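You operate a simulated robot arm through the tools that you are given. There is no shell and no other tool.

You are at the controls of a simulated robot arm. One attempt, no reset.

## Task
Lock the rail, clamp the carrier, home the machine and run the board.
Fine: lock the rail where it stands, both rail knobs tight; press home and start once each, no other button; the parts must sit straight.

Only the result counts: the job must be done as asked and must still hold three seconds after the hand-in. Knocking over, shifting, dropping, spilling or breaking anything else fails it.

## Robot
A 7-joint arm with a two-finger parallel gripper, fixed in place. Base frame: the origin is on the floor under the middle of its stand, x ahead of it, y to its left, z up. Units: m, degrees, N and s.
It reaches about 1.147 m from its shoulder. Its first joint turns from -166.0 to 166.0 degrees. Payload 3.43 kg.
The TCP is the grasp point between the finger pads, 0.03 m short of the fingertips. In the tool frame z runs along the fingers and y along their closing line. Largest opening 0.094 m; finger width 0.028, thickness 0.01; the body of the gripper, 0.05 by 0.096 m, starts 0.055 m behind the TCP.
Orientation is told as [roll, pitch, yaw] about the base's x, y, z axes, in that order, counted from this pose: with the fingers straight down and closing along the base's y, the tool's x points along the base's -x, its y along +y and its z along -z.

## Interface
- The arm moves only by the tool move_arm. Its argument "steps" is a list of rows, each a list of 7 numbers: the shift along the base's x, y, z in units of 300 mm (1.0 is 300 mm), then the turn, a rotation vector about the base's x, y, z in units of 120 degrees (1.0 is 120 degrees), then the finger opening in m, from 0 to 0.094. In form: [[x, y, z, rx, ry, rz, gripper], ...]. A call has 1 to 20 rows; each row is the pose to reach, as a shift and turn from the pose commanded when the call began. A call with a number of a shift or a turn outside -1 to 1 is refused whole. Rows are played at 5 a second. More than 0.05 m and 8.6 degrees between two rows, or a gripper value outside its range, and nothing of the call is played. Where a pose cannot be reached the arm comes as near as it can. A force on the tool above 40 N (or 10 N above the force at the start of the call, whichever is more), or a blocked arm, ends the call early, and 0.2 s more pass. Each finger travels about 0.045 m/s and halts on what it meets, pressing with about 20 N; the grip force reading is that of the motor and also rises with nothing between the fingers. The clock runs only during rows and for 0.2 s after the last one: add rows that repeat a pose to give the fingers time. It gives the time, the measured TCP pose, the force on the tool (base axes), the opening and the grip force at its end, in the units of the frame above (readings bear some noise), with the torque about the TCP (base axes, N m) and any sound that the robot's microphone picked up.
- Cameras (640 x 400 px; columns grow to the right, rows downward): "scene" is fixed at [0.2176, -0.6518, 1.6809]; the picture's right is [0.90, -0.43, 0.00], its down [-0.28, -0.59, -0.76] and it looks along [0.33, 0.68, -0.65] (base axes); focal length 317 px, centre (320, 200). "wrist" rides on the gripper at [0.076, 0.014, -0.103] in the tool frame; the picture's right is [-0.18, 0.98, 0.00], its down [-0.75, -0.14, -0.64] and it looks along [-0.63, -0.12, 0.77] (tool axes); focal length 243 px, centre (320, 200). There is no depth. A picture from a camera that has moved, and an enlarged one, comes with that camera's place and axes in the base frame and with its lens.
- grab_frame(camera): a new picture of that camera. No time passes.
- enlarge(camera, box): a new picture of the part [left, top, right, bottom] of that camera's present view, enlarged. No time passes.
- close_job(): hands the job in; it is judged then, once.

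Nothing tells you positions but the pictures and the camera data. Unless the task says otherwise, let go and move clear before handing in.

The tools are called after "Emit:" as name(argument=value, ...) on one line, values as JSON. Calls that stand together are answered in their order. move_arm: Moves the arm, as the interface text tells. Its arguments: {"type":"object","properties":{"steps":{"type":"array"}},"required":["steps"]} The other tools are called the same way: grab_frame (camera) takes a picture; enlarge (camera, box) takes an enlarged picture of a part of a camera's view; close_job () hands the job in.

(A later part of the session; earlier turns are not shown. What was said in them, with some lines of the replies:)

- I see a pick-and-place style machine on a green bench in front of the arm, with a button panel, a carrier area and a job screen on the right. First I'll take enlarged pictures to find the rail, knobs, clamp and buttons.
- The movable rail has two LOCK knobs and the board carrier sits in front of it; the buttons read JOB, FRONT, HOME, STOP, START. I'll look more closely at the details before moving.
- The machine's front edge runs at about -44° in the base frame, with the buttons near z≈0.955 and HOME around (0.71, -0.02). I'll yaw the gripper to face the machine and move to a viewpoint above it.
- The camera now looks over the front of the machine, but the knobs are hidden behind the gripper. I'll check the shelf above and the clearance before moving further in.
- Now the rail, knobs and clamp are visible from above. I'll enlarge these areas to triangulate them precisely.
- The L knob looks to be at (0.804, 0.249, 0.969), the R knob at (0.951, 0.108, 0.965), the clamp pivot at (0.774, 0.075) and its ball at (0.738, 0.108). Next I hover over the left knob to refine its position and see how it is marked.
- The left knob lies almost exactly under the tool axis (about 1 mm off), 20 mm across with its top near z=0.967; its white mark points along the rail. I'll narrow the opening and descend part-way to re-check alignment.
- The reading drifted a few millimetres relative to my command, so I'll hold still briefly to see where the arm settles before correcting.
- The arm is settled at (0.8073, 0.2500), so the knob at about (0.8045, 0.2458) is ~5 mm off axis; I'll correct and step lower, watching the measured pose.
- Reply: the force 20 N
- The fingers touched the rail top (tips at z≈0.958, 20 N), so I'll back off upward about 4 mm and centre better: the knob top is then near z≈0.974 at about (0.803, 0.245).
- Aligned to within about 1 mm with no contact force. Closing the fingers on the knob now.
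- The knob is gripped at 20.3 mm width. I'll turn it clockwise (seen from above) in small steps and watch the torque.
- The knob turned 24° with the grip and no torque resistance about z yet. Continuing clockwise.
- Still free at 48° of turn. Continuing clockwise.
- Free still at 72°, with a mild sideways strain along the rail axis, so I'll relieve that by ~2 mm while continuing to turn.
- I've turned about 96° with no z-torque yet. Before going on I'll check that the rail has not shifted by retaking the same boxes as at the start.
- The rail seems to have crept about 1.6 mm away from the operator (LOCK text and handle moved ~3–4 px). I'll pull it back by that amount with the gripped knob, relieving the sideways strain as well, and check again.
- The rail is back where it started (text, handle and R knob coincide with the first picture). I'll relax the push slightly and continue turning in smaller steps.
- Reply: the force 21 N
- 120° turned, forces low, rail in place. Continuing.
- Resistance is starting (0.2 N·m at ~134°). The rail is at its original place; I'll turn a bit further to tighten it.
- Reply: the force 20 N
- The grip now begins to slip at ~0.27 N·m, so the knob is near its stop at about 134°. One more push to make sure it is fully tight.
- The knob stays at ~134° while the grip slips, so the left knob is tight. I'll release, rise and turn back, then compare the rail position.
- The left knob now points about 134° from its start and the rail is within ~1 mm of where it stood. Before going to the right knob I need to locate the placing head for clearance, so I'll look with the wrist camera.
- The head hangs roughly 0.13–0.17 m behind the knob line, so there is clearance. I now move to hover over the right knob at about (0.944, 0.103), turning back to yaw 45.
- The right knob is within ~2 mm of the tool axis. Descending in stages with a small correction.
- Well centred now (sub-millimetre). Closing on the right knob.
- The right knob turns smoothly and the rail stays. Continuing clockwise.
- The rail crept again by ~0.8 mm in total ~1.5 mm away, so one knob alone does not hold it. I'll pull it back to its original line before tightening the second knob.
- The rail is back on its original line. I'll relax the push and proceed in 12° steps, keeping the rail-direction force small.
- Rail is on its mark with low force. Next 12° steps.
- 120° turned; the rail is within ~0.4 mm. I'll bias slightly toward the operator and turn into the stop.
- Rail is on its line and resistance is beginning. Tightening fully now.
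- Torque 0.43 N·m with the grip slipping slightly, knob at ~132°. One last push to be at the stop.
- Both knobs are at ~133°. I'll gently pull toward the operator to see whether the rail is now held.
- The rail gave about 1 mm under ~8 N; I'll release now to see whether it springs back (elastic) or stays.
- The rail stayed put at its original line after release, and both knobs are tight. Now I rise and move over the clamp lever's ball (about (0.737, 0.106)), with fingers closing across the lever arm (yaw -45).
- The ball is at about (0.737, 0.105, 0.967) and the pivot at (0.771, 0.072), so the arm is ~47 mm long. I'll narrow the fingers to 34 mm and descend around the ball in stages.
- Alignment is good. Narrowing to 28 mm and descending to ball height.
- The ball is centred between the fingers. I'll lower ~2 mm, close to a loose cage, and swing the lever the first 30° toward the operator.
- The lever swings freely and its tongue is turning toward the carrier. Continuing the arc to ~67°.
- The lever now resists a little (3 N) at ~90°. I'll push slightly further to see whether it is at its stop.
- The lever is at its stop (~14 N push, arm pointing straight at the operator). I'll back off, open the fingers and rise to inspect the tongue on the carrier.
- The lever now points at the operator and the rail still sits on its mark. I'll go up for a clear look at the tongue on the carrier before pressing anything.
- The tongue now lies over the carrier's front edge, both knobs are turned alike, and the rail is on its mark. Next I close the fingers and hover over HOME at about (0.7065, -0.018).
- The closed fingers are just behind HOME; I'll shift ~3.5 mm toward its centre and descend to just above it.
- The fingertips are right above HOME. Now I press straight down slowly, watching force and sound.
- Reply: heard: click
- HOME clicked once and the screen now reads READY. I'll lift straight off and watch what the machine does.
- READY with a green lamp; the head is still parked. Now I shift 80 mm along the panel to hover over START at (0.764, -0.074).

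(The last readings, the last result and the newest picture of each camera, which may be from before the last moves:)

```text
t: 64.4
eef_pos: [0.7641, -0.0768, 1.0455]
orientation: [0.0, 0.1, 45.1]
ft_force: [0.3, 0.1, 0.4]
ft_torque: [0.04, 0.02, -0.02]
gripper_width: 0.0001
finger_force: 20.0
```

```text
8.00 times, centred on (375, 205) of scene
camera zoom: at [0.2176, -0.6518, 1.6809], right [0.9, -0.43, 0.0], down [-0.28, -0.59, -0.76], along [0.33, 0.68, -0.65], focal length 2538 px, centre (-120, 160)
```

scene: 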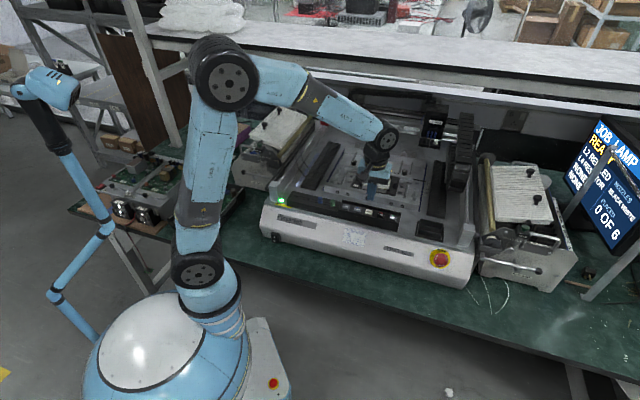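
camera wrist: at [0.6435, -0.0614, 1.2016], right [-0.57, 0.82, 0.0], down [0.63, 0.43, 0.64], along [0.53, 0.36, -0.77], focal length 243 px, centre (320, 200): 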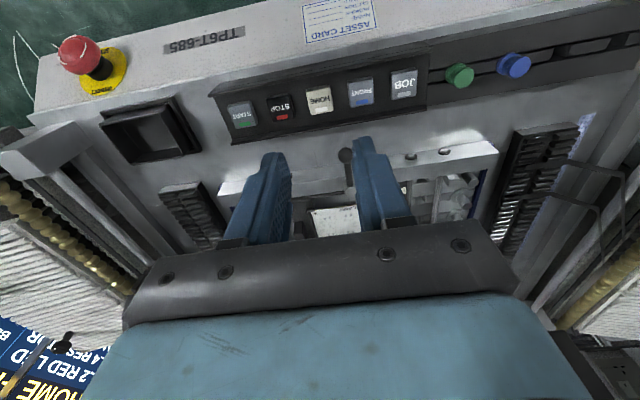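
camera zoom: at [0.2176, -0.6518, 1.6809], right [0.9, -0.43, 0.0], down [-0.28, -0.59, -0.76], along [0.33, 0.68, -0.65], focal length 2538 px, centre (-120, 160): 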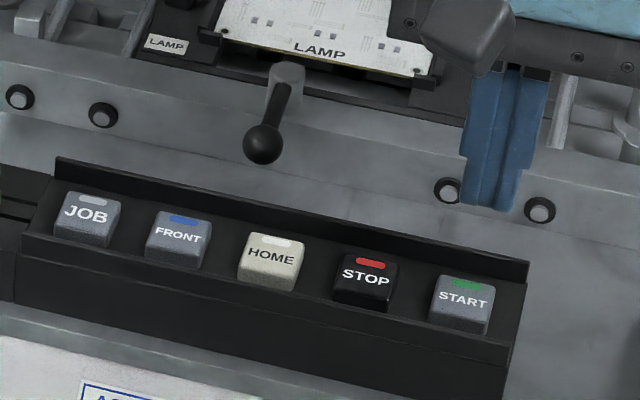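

START is centred within ~1.5 mm. Pressing it straight down now.

Emit:
move_arm(steps=[[-0.002, 0.004, -0.06, 0, 0, 0, 0.0], [-0.002, 0.004, -0.12, 0, 0, 0, 0.0], [-0.002, 0.004, -0.155, 0, 0, 0, 0.0], [-0.002, 0.004, -0.172, 0, 0, 0, 0.0], [-0.002, 0.004, -0.188, 0, 0, 0, 0.0], [-0.002, 0.004, -0.204, 0, 0, 0, 0.0]])

Emit:
enlarge(camera="scene", box=[340, 180, 410, 230])

Emit:
enlarge(camera="scene", box=[550, 100, 640, 260])

```text
t: 65.8
eef_pos: [0.7635, -0.075, 0.9853]
orientation: [-0.1, 0.1, 45.1]
ft_force: [2.1, -1.0, 9.2]
ft_torque: [-0.01, -0.09, 0.02]
gripper_width: 0.0
finger_force: 19.9
heard: click
```

```text
8.00 times, centred on (375, 205) of scene
camera zoom: at [0.2176, -0.6518, 1.6809], right [0.9, -0.43, 0.0], down [-0.28, -0.59, -0.76], along [0.33, 0.68, -0.65], focal length 2538 px, centre (-120, 160)
```

zoom: 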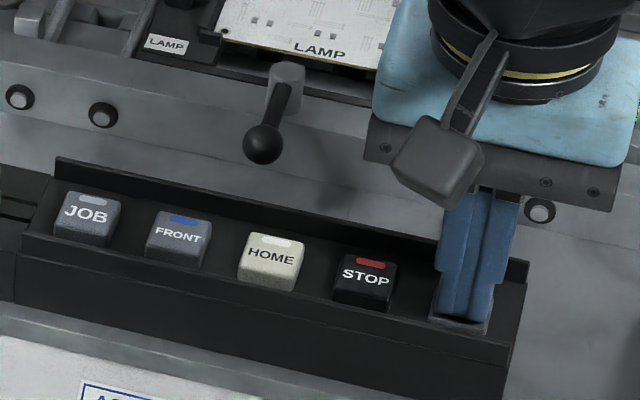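

```text
2.50 times, centred on (595, 180) of scene
camera zoom: at [0.2176, -0.6518, 1.6809], right [0.9, -0.43, 0.0], down [-0.28, -0.59, -0.76], along [0.33, 0.68, -0.65], focal length 793 px, centre (-368, 250)
```

zoom: 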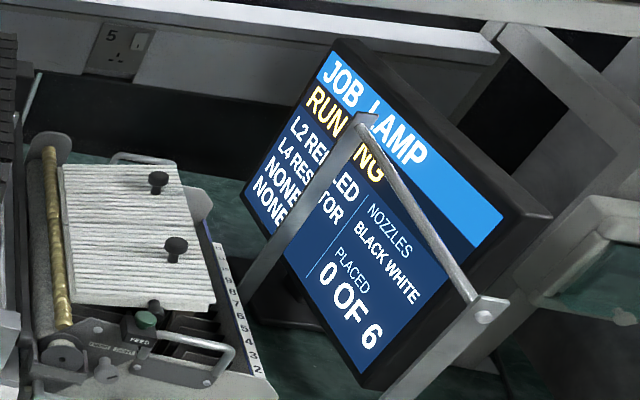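

The screen reads RUNNING. I lift straight off and retreat toward the operator side, clear of the head.

Emit:
move_arm(steps=[[0, 0, 0.05, 0, 0, 0, 0.0], [0, 0, 0.15, 0, 0, 0, 0.0], [0, 0, 0.26, 0, 0, 0, 0.0], [-0.08, -0.06, 0.38, 0, 0, 0, 0.0], [-0.18, -0.13, 0.46, 0, 0, 0, 0.0], [-0.29, -0.2, 0.52, 0, 0, 0, 0.0], [-0.4, -0.27, 0.58, 0, 0, 0, 0.0], [-0.5, -0.34, 0.64, 0, 0, 0, 0.0], [-0.6, -0.38, 0.7, 0, 0, 0, 0.0], [-0.7, -0.4, 0.76, 0, 0, 0, 0.0]])

Emit:
grab_frame(camera="scene")

Emit:
enlarge(camera="scene", box=[550, 100, 640, 260])

Emit:
enlarge(camera="scene", box=[320, 140, 440, 220])

```text
t: 68.0
eef_pos: [0.5547, -0.1961, 1.2127]
orientation: [0.1, -0.1, 45.1]
ft_force: [1.6, -0.8, -0.3]
ft_torque: [0.02, 0.03, -0.03]
gripper_width: 0.0001
finger_force: 20.2
```

```text
taken
```

scene: 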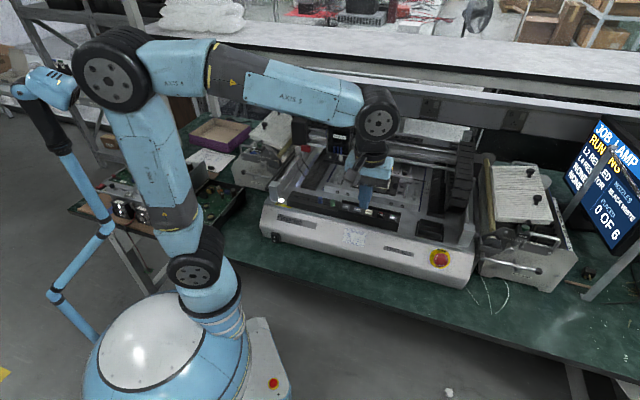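

```text
2.50 times, centred on (595, 180) of scene
camera zoom: at [0.2176, -0.6518, 1.6809], right [0.9, -0.43, 0.0], down [-0.28, -0.59, -0.76], along [0.33, 0.68, -0.65], focal length 793 px, centre (-368, 250)
```

zoom: 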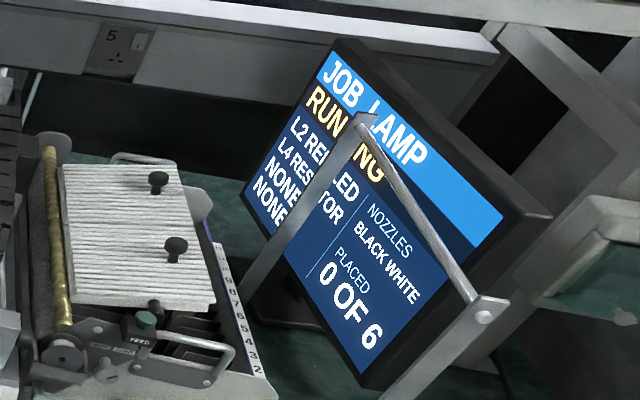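

```text
5.00 times, centred on (380, 180) of scene
camera zoom: at [0.2176, -0.6518, 1.6809], right [0.9, -0.43, 0.0], down [-0.28, -0.59, -0.76], along [0.33, 0.68, -0.65], focal length 1586 px, centre (20, 300)
```

zoom: 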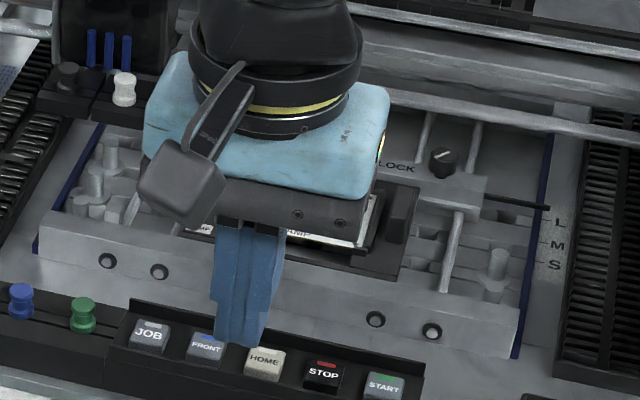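

The head is moving and working. I'll retreat a bit further and wait for the run to finish.

Emit:
move_arm(steps=[[-0.08, -0.05, 0.08, 0, 0, 0, 0.0], [-0.16, -0.1, 0.15, 0, 0, 0, 0.0], [-0.24, -0.15, 0.22, 0, 0, 0, 0.0], [-0.33, -0.2, 0.3, 0, 0, 0, 0.0], [-0.33, -0.2, 0.3, 0, 0, 0, 0.0], [-0.33, -0.2, 0.3, 0, 0, 0, 0.0], [-0.33, -0.2, 0.3, 0, 0, 0, 0.0], [-0.33, -0.2, 0.3, 0, 0, 0, 0.0], [-0.33, -0.2, 0.3, 0, 0, 0, 0.0], [-0.33, -0.2, 0.3, 0, 0, 0, 0.0], [-0.33, -0.2, 0.3, 0, 0, 0, 0.0], [-0.33, -0.2, 0.3, 0, 0, 0, 0.0], [-0.33, -0.2, 0.3, 0, 0, 0, 0.0], [-0.33, -0.2, 0.3, 0, 0, 0, 0.0], [-0.33, -0.2, 0.3, 0, 0, 0, 0.0], [-0.33, -0.2, 0.3, 0, 0, 0, 0.0], [-0.33, -0.2, 0.3, 0, 0, 0, 0.0], [-0.33, -0.2, 0.3, 0, 0, 0, 0.0], [-0.33, -0.2, 0.3, 0, 0, 0, 0.0], [-0.33, -0.2, 0.3, 0, 0, 0, 0.0]])

Emit:
grab_frame(camera="scene")

Emit:
enlarge(camera="scene", box=[550, 100, 640, 260])

Emit:
enlarge(camera="scene", box=[320, 120, 440, 220])

```text
t: 72.2
eef_pos: [0.4529, -0.2557, 1.3025]
orientation: [0.0, 0.1, 44.9]
ft_force: [0.1, 0.4, -0.2]
ft_torque: [-0.04, 0.0, 0.01]
gripper_width: 0.0002
finger_force: 19.5
```

```text
taken
```

scene: 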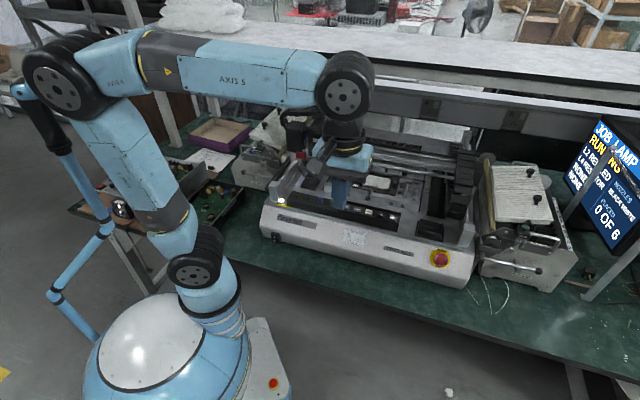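

```text
2.50 times, centred on (595, 180) of scene
camera zoom: at [0.2176, -0.6518, 1.6809], right [0.9, -0.43, 0.0], down [-0.28, -0.59, -0.76], along [0.33, 0.68, -0.65], focal length 793 px, centre (-368, 250)
```

zoom: 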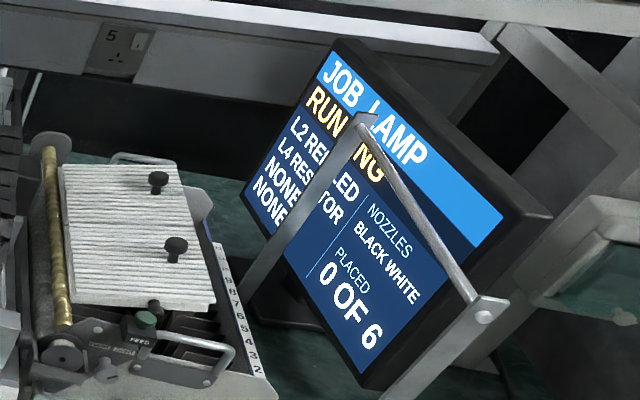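

```text
4.00 times, centred on (380, 170) of scene
camera zoom: at [0.2176, -0.6518, 1.6809], right [0.9, -0.43, 0.0], down [-0.28, -0.59, -0.76], along [0.33, 0.68, -0.65], focal length 1269 px, centre (80, 320)
```

zoom: 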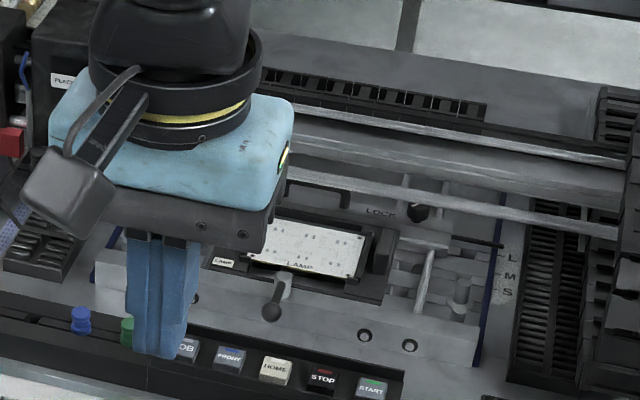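

Still running, head at the left feeder, 0 of 6 so far. Waiting on with the arm held still.

Emit:
move_arm(steps=[[-0.05, -0.05, 0.03, 0, 0, 0, 0.0], [-0.1, -0.1, 0.06, 0, 0, 0, 0.0], [-0.1, -0.1, 0.06, 0, 0, 0, 0.0], [-0.1, -0.1, 0.06, 0, 0, 0, 0.0], [-0.1, -0.1, 0.06, 0, 0, 0, 0.0], [-0.1, -0.1, 0.06, 0, 0, 0, 0.0], [-0.1, -0.1, 0.06, 0, 0, 0, 0.0], [-0.1, -0.1, 0.06, 0, 0, 0, 0.0], [-0.1, -0.1, 0.06, 0, 0, 0, 0.0], [-0.1, -0.1, 0.06, 0, 0, 0, 0.0], [-0.1, -0.1, 0.06, 0, 0, 0, 0.0], [-0.1, -0.1, 0.06, 0, 0, 0, 0.0], [-0.1, -0.1, 0.06, 0, 0, 0, 0.0], [-0.1, -0.1, 0.06, 0, 0, 0, 0.0], [-0.1, -0.1, 0.06, 0, 0, 0, 0.0], [-0.1, -0.1, 0.06, 0, 0, 0, 0.0], [-0.1, -0.1, 0.06, 0, 0, 0, 0.0], [-0.1, -0.1, 0.06, 0, 0, 0, 0.0], [-0.1, -0.1, 0.06, 0, 0, 0, 0.0], [-0.1, -0.1, 0.06, 0, 0, 0, 0.0]])

Emit:
enlarge(camera="scene", box=[550, 100, 640, 260])

Emit:
enlarge(camera="scene", box=[260, 90, 480, 240])

```text
t: 76.4
eef_pos: [0.4234, -0.2853, 1.3195]
orientation: [0.0, 0.0, 45.0]
ft_force: [-0.7, 0.0, -0.1]
ft_torque: [-0.02, 0.0, 0.01]
gripper_width: 0.0
finger_force: 19.9
```

```text
2.50 times, centred on (595, 180) of scene
camera zoom: at [0.2176, -0.6518, 1.6809], right [0.9, -0.43, 0.0], down [-0.28, -0.59, -0.76], along [0.33, 0.68, -0.65], focal length 793 px, centre (-368, 250)
```

zoom: 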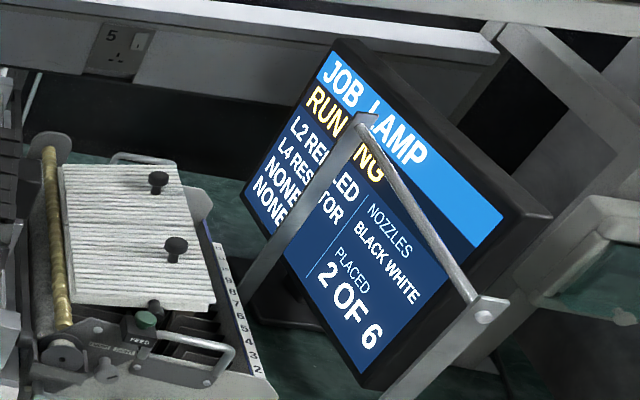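

```text
2.67 times, centred on (370, 165) of scene
camera zoom: at [0.2176, -0.6518, 1.6809], right [0.9, -0.43, 0.0], down [-0.28, -0.59, -0.76], along [0.33, 0.68, -0.65], focal length 846 px, centre (187, 293)
```

zoom: 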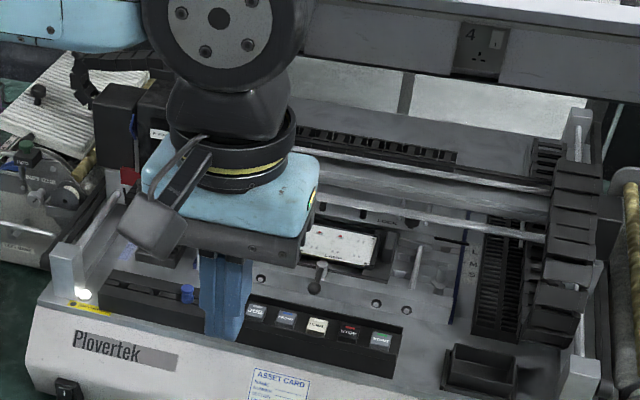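

2 of 6 placed and running well. I keep waiting, arm clear.

Emit:
move_arm(steps=[[0, 0, 0, 0, 0, 0, 0.0], [0, 0, 0, 0, 0, 0, 0.0], [0, 0, 0, 0, 0, 0, 0.0], [0, 0, 0, 0, 0, 0, 0.0], [0, 0, 0, 0, 0, 0, 0.0], [0, 0, 0, 0, 0, 0, 0.0], [0, 0, 0, 0, 0, 0, 0.0], [0, 0, 0, 0, 0, 0, 0.0], [0, 0, 0, 0, 0, 0, 0.0], [0, 0, 0, 0, 0, 0, 0.0], [0, 0, 0, 0, 0, 0, 0.0], [0, 0, 0, 0, 0, 0, 0.0], [0, 0, 0, 0, 0, 0, 0.0], [0, 0, 0, 0, 0, 0, 0.0], [0, 0, 0, 0, 0, 0, 0.0], [0, 0, 0, 0, 0, 0, 0.0], [0, 0, 0, 0, 0, 0, 0.0], [0, 0, 0, 0, 0, 0, 0.0], [0, 0, 0, 0, 0, 0, 0.0], [0, 0, 0, 0, 0, 0, 0.0]])

Emit:
enlarge(camera="scene", box=[550, 100, 640, 260])

Emit:
enlarge(camera="scene", box=[350, 155, 410, 205])

```text
t: 80.6
eef_pos: [0.4243, -0.2871, 1.3198]
orientation: [0.1, 0.0, 45.0]
ft_force: [0.0, 0.2, 0.1]
ft_torque: [-0.01, 0.03, -0.03]
gripper_width: 0.0002
finger_force: 20.1
```

```text
2.50 times, centred on (595, 180) of scene
camera zoom: at [0.2176, -0.6518, 1.6809], right [0.9, -0.43, 0.0], down [-0.28, -0.59, -0.76], along [0.33, 0.68, -0.65], focal length 793 px, centre (-368, 250)
```

zoom: 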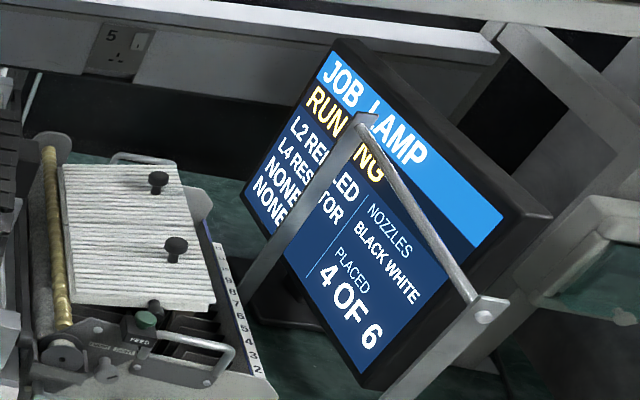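

```text
8.00 times, centred on (380, 180) of scene
camera zoom: at [0.2176, -0.6518, 1.6809], right [0.9, -0.43, 0.0], down [-0.28, -0.59, -0.76], along [0.33, 0.68, -0.65], focal length 2538 px, centre (-160, 360)
```

zoom: 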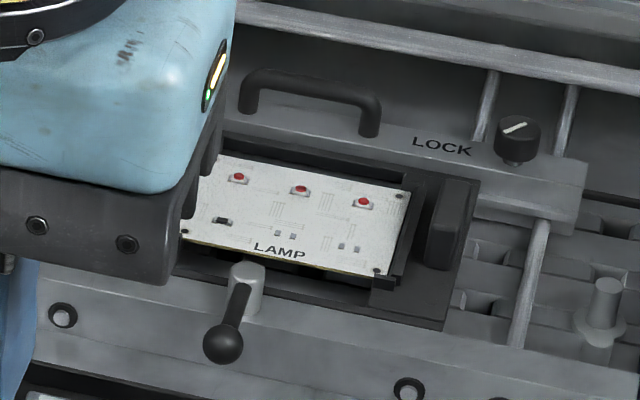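

4 of 6 placed: three red LEDs and one resistor sit on the board. Waiting for the rest.

Emit:
move_arm(steps=[[0, 0, 0, 0, 0, 0, 0.0], [0, 0, 0, 0, 0, 0, 0.0], [0, 0, 0, 0, 0, 0, 0.0], [0, 0, 0, 0, 0, 0, 0.0], [0, 0, 0, 0, 0, 0, 0.0], [0, 0, 0, 0, 0, 0, 0.0], [0, 0, 0, 0, 0, 0, 0.0], [0, 0, 0, 0, 0, 0, 0.0], [0, 0, 0, 0, 0, 0, 0.0], [0, 0, 0, 0, 0, 0, 0.0], [0, 0, 0, 0, 0, 0, 0.0], [0, 0, 0, 0, 0, 0, 0.0], [0, 0, 0, 0, 0, 0, 0.0], [0, 0, 0, 0, 0, 0, 0.0], [0, 0, 0, 0, 0, 0, 0.0], [0, 0, 0, 0, 0, 0, 0.0], [0, 0, 0, 0, 0, 0, 0.0], [0, 0, 0, 0, 0, 0, 0.0], [0, 0, 0, 0, 0, 0, 0.0], [0, 0, 0, 0, 0, 0, 0.0]])

Emit:
enlarge(camera="scene", box=[550, 100, 640, 260])

Emit:
enlarge(camera="scene", box=[350, 155, 410, 205])

```text
t: 84.8
eef_pos: [0.424, -0.2857, 1.3191]
orientation: [0.0, 0.0, 45.1]
ft_force: [0.1, -0.7, -0.7]
ft_torque: [-0.01, -0.01, -0.01]
gripper_width: 0.0
finger_force: 20.0
```

```text
2.50 times, centred on (595, 180) of scene
camera zoom: at [0.2176, -0.6518, 1.6809], right [0.9, -0.43, 0.0], down [-0.28, -0.59, -0.76], along [0.33, 0.68, -0.65], focal length 793 px, centre (-368, 250)
```

zoom: 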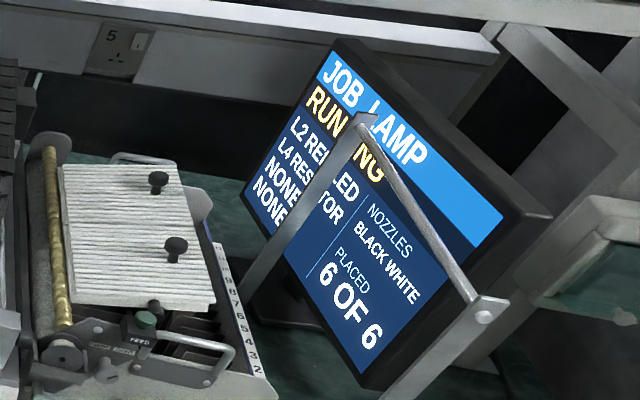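

```text
8.00 times, centred on (380, 180) of scene
camera zoom: at [0.2176, -0.6518, 1.6809], right [0.9, -0.43, 0.0], down [-0.28, -0.59, -0.76], along [0.33, 0.68, -0.65], focal length 2538 px, centre (-160, 360)
```

zoom: 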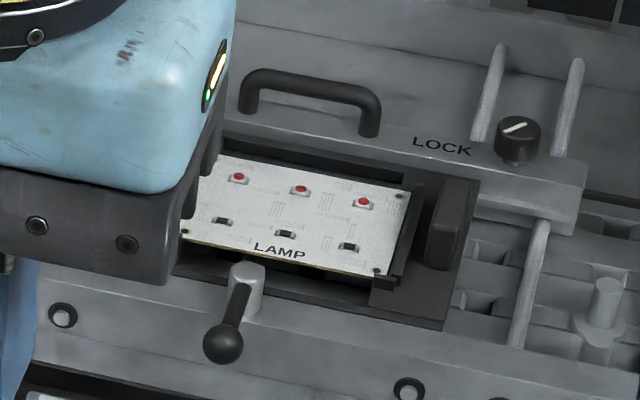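

6 of 6 placed, and the head is returning; the status still says RUNNING. I'll wait until it finishes.

Emit:
move_arm(steps=[[0, 0, 0, 0, 0, 0, 0.0], [0, 0, 0, 0, 0, 0, 0.0], [0, 0, 0, 0, 0, 0, 0.0], [0, 0, 0, 0, 0, 0, 0.0], [0, 0, 0, 0, 0, 0, 0.0], [0, 0, 0, 0, 0, 0, 0.0], [0, 0, 0, 0, 0, 0, 0.0], [0, 0, 0, 0, 0, 0, 0.0], [0, 0, 0, 0, 0, 0, 0.0], [0, 0, 0, 0, 0, 0, 0.0], [0, 0, 0, 0, 0, 0, 0.0], [0, 0, 0, 0, 0, 0, 0.0], [0, 0, 0, 0, 0, 0, 0.0], [0, 0, 0, 0, 0, 0, 0.0], [0, 0, 0, 0, 0, 0, 0.0]])

Emit:
enlarge(camera="scene", box=[550, 100, 640, 260])

Emit:
enlarge(camera="scene", box=[365, 170, 405, 195])

Emit:
grab_frame(camera="scene")

```text
t: 88.0
eef_pos: [0.4237, -0.2857, 1.3192]
orientation: [0.0, 0.1, 45.1]
ft_force: [0.5, 0.2, -0.4]
ft_torque: [0.0, -0.01, 0.02]
gripper_width: 0.0001
finger_force: 19.7
```

```text
2.50 times, centred on (595, 180) of scene
camera zoom: at [0.2176, -0.6518, 1.6809], right [0.9, -0.43, 0.0], down [-0.28, -0.59, -0.76], along [0.33, 0.68, -0.65], focal length 793 px, centre (-368, 250)
```

zoom: 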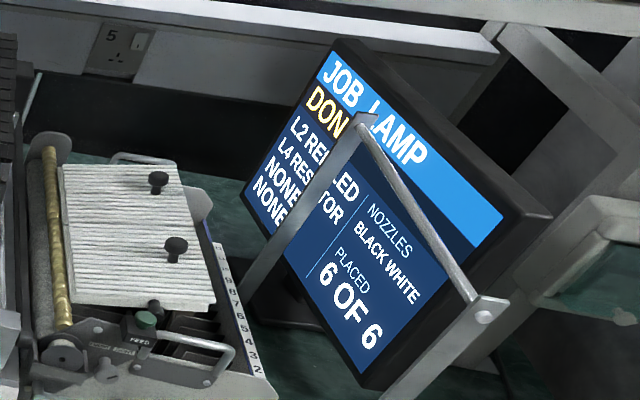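

```text
16.00 times, centred on (385, 182) of scene
camera zoom: at [0.2176, -0.6518, 1.6809], right [0.9, -0.43, 0.0], down [-0.28, -0.59, -0.76], along [0.33, 0.68, -0.65], focal length 5075 px, centre (-720, 480)
```

zoom: 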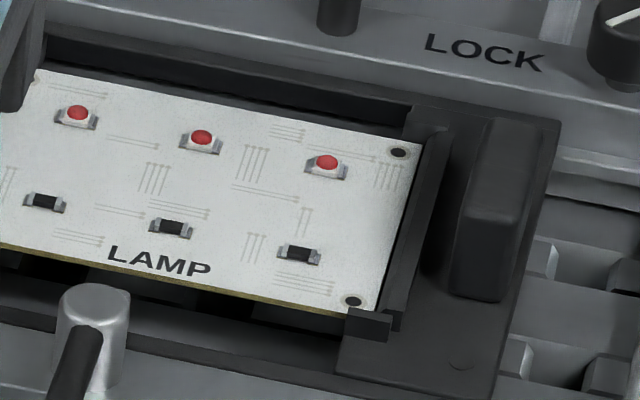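

```text
taken
```

scene: 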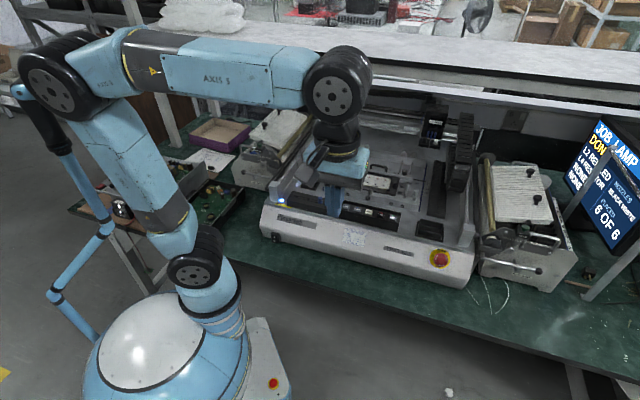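

The screen reads DONE, 6 of 6, with all six parts straight on their pads. A last check of the rail, knobs and clamp before handing in.

Emit:
enlarge(camera="scene", box=[390, 155, 440, 200])

Emit:
enlarge(camera="scene", box=[320, 140, 440, 220])

Emit:
grab_frame(camera="wrist")

```text
8.89 times, centred on (415, 178) of scene
camera zoom: at [0.2176, -0.6518, 1.6809], right [0.9, -0.43, 0.0], down [-0.28, -0.59, -0.76], along [0.33, 0.68, -0.65], focal length 2820 px, centre (-524, 400)
```

zoom: 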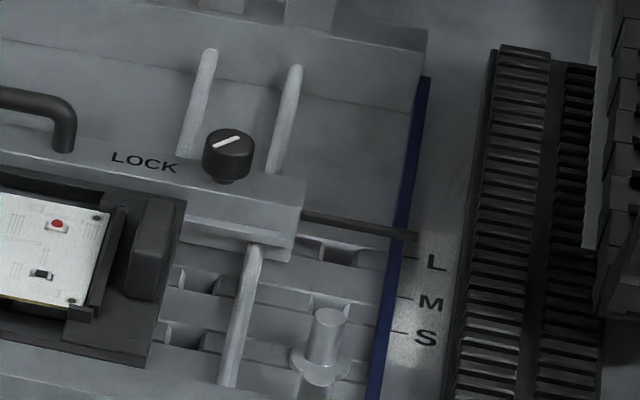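

```text
5.00 times, centred on (380, 180) of scene
camera zoom: at [0.2176, -0.6518, 1.6809], right [0.9, -0.43, 0.0], down [-0.28, -0.59, -0.76], along [0.33, 0.68, -0.65], focal length 1586 px, centre (20, 300)
```

zoom: 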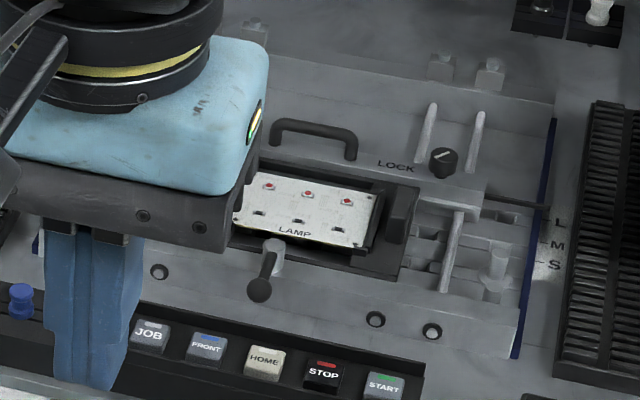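

```text
taken
camera wrist: at [0.3604, -0.3289, 1.4222], right [-0.57, 0.82, 0.0], down [0.63, 0.43, 0.64], along [0.53, 0.36, -0.77], focal length 243 px, centre (320, 200)
```

wrist: 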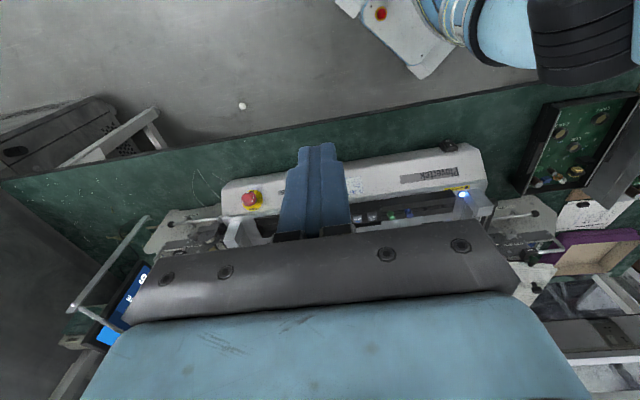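

The rail pointer, right knob and clamp match my earlier check; the gripper hides the left knob in this view, but it was tight and untouched since. The run is DONE and the arm is clear with nothing gripped, so I hand the job in.

Emit:
close_job()

```text
The job is handed in.
```

The board ran to the end. The screen reads DONE with 6 of 6 placed: three red LEDs and three resistors, all straight on their pads in the picture.

- **Rail:** Both knobs are turned clockwise about 133° until they would go no further. While gripped, the rail crept about 1.5 mm and I pulled it back. It finished within about 0.3 mm of its starting line, judged from the pictures.
- **Rail hold:** With both knobs tight, the rail still moved about 1 mm when I pulled it with roughly 8 N. It has stayed put since I let go.
- **Carrier:** The clamp lever is swung to its stop, and its tongue lies over the carrier's front edge.
- **Buttons:** HOME and START were each pressed once, with one click heard for each. No other button was touched.

In the last picture the gripper hid the left knob. I had seen it tight earlier and did not touch it after that. The arm is clear of the machine, holding nothing, and the job is handed in.
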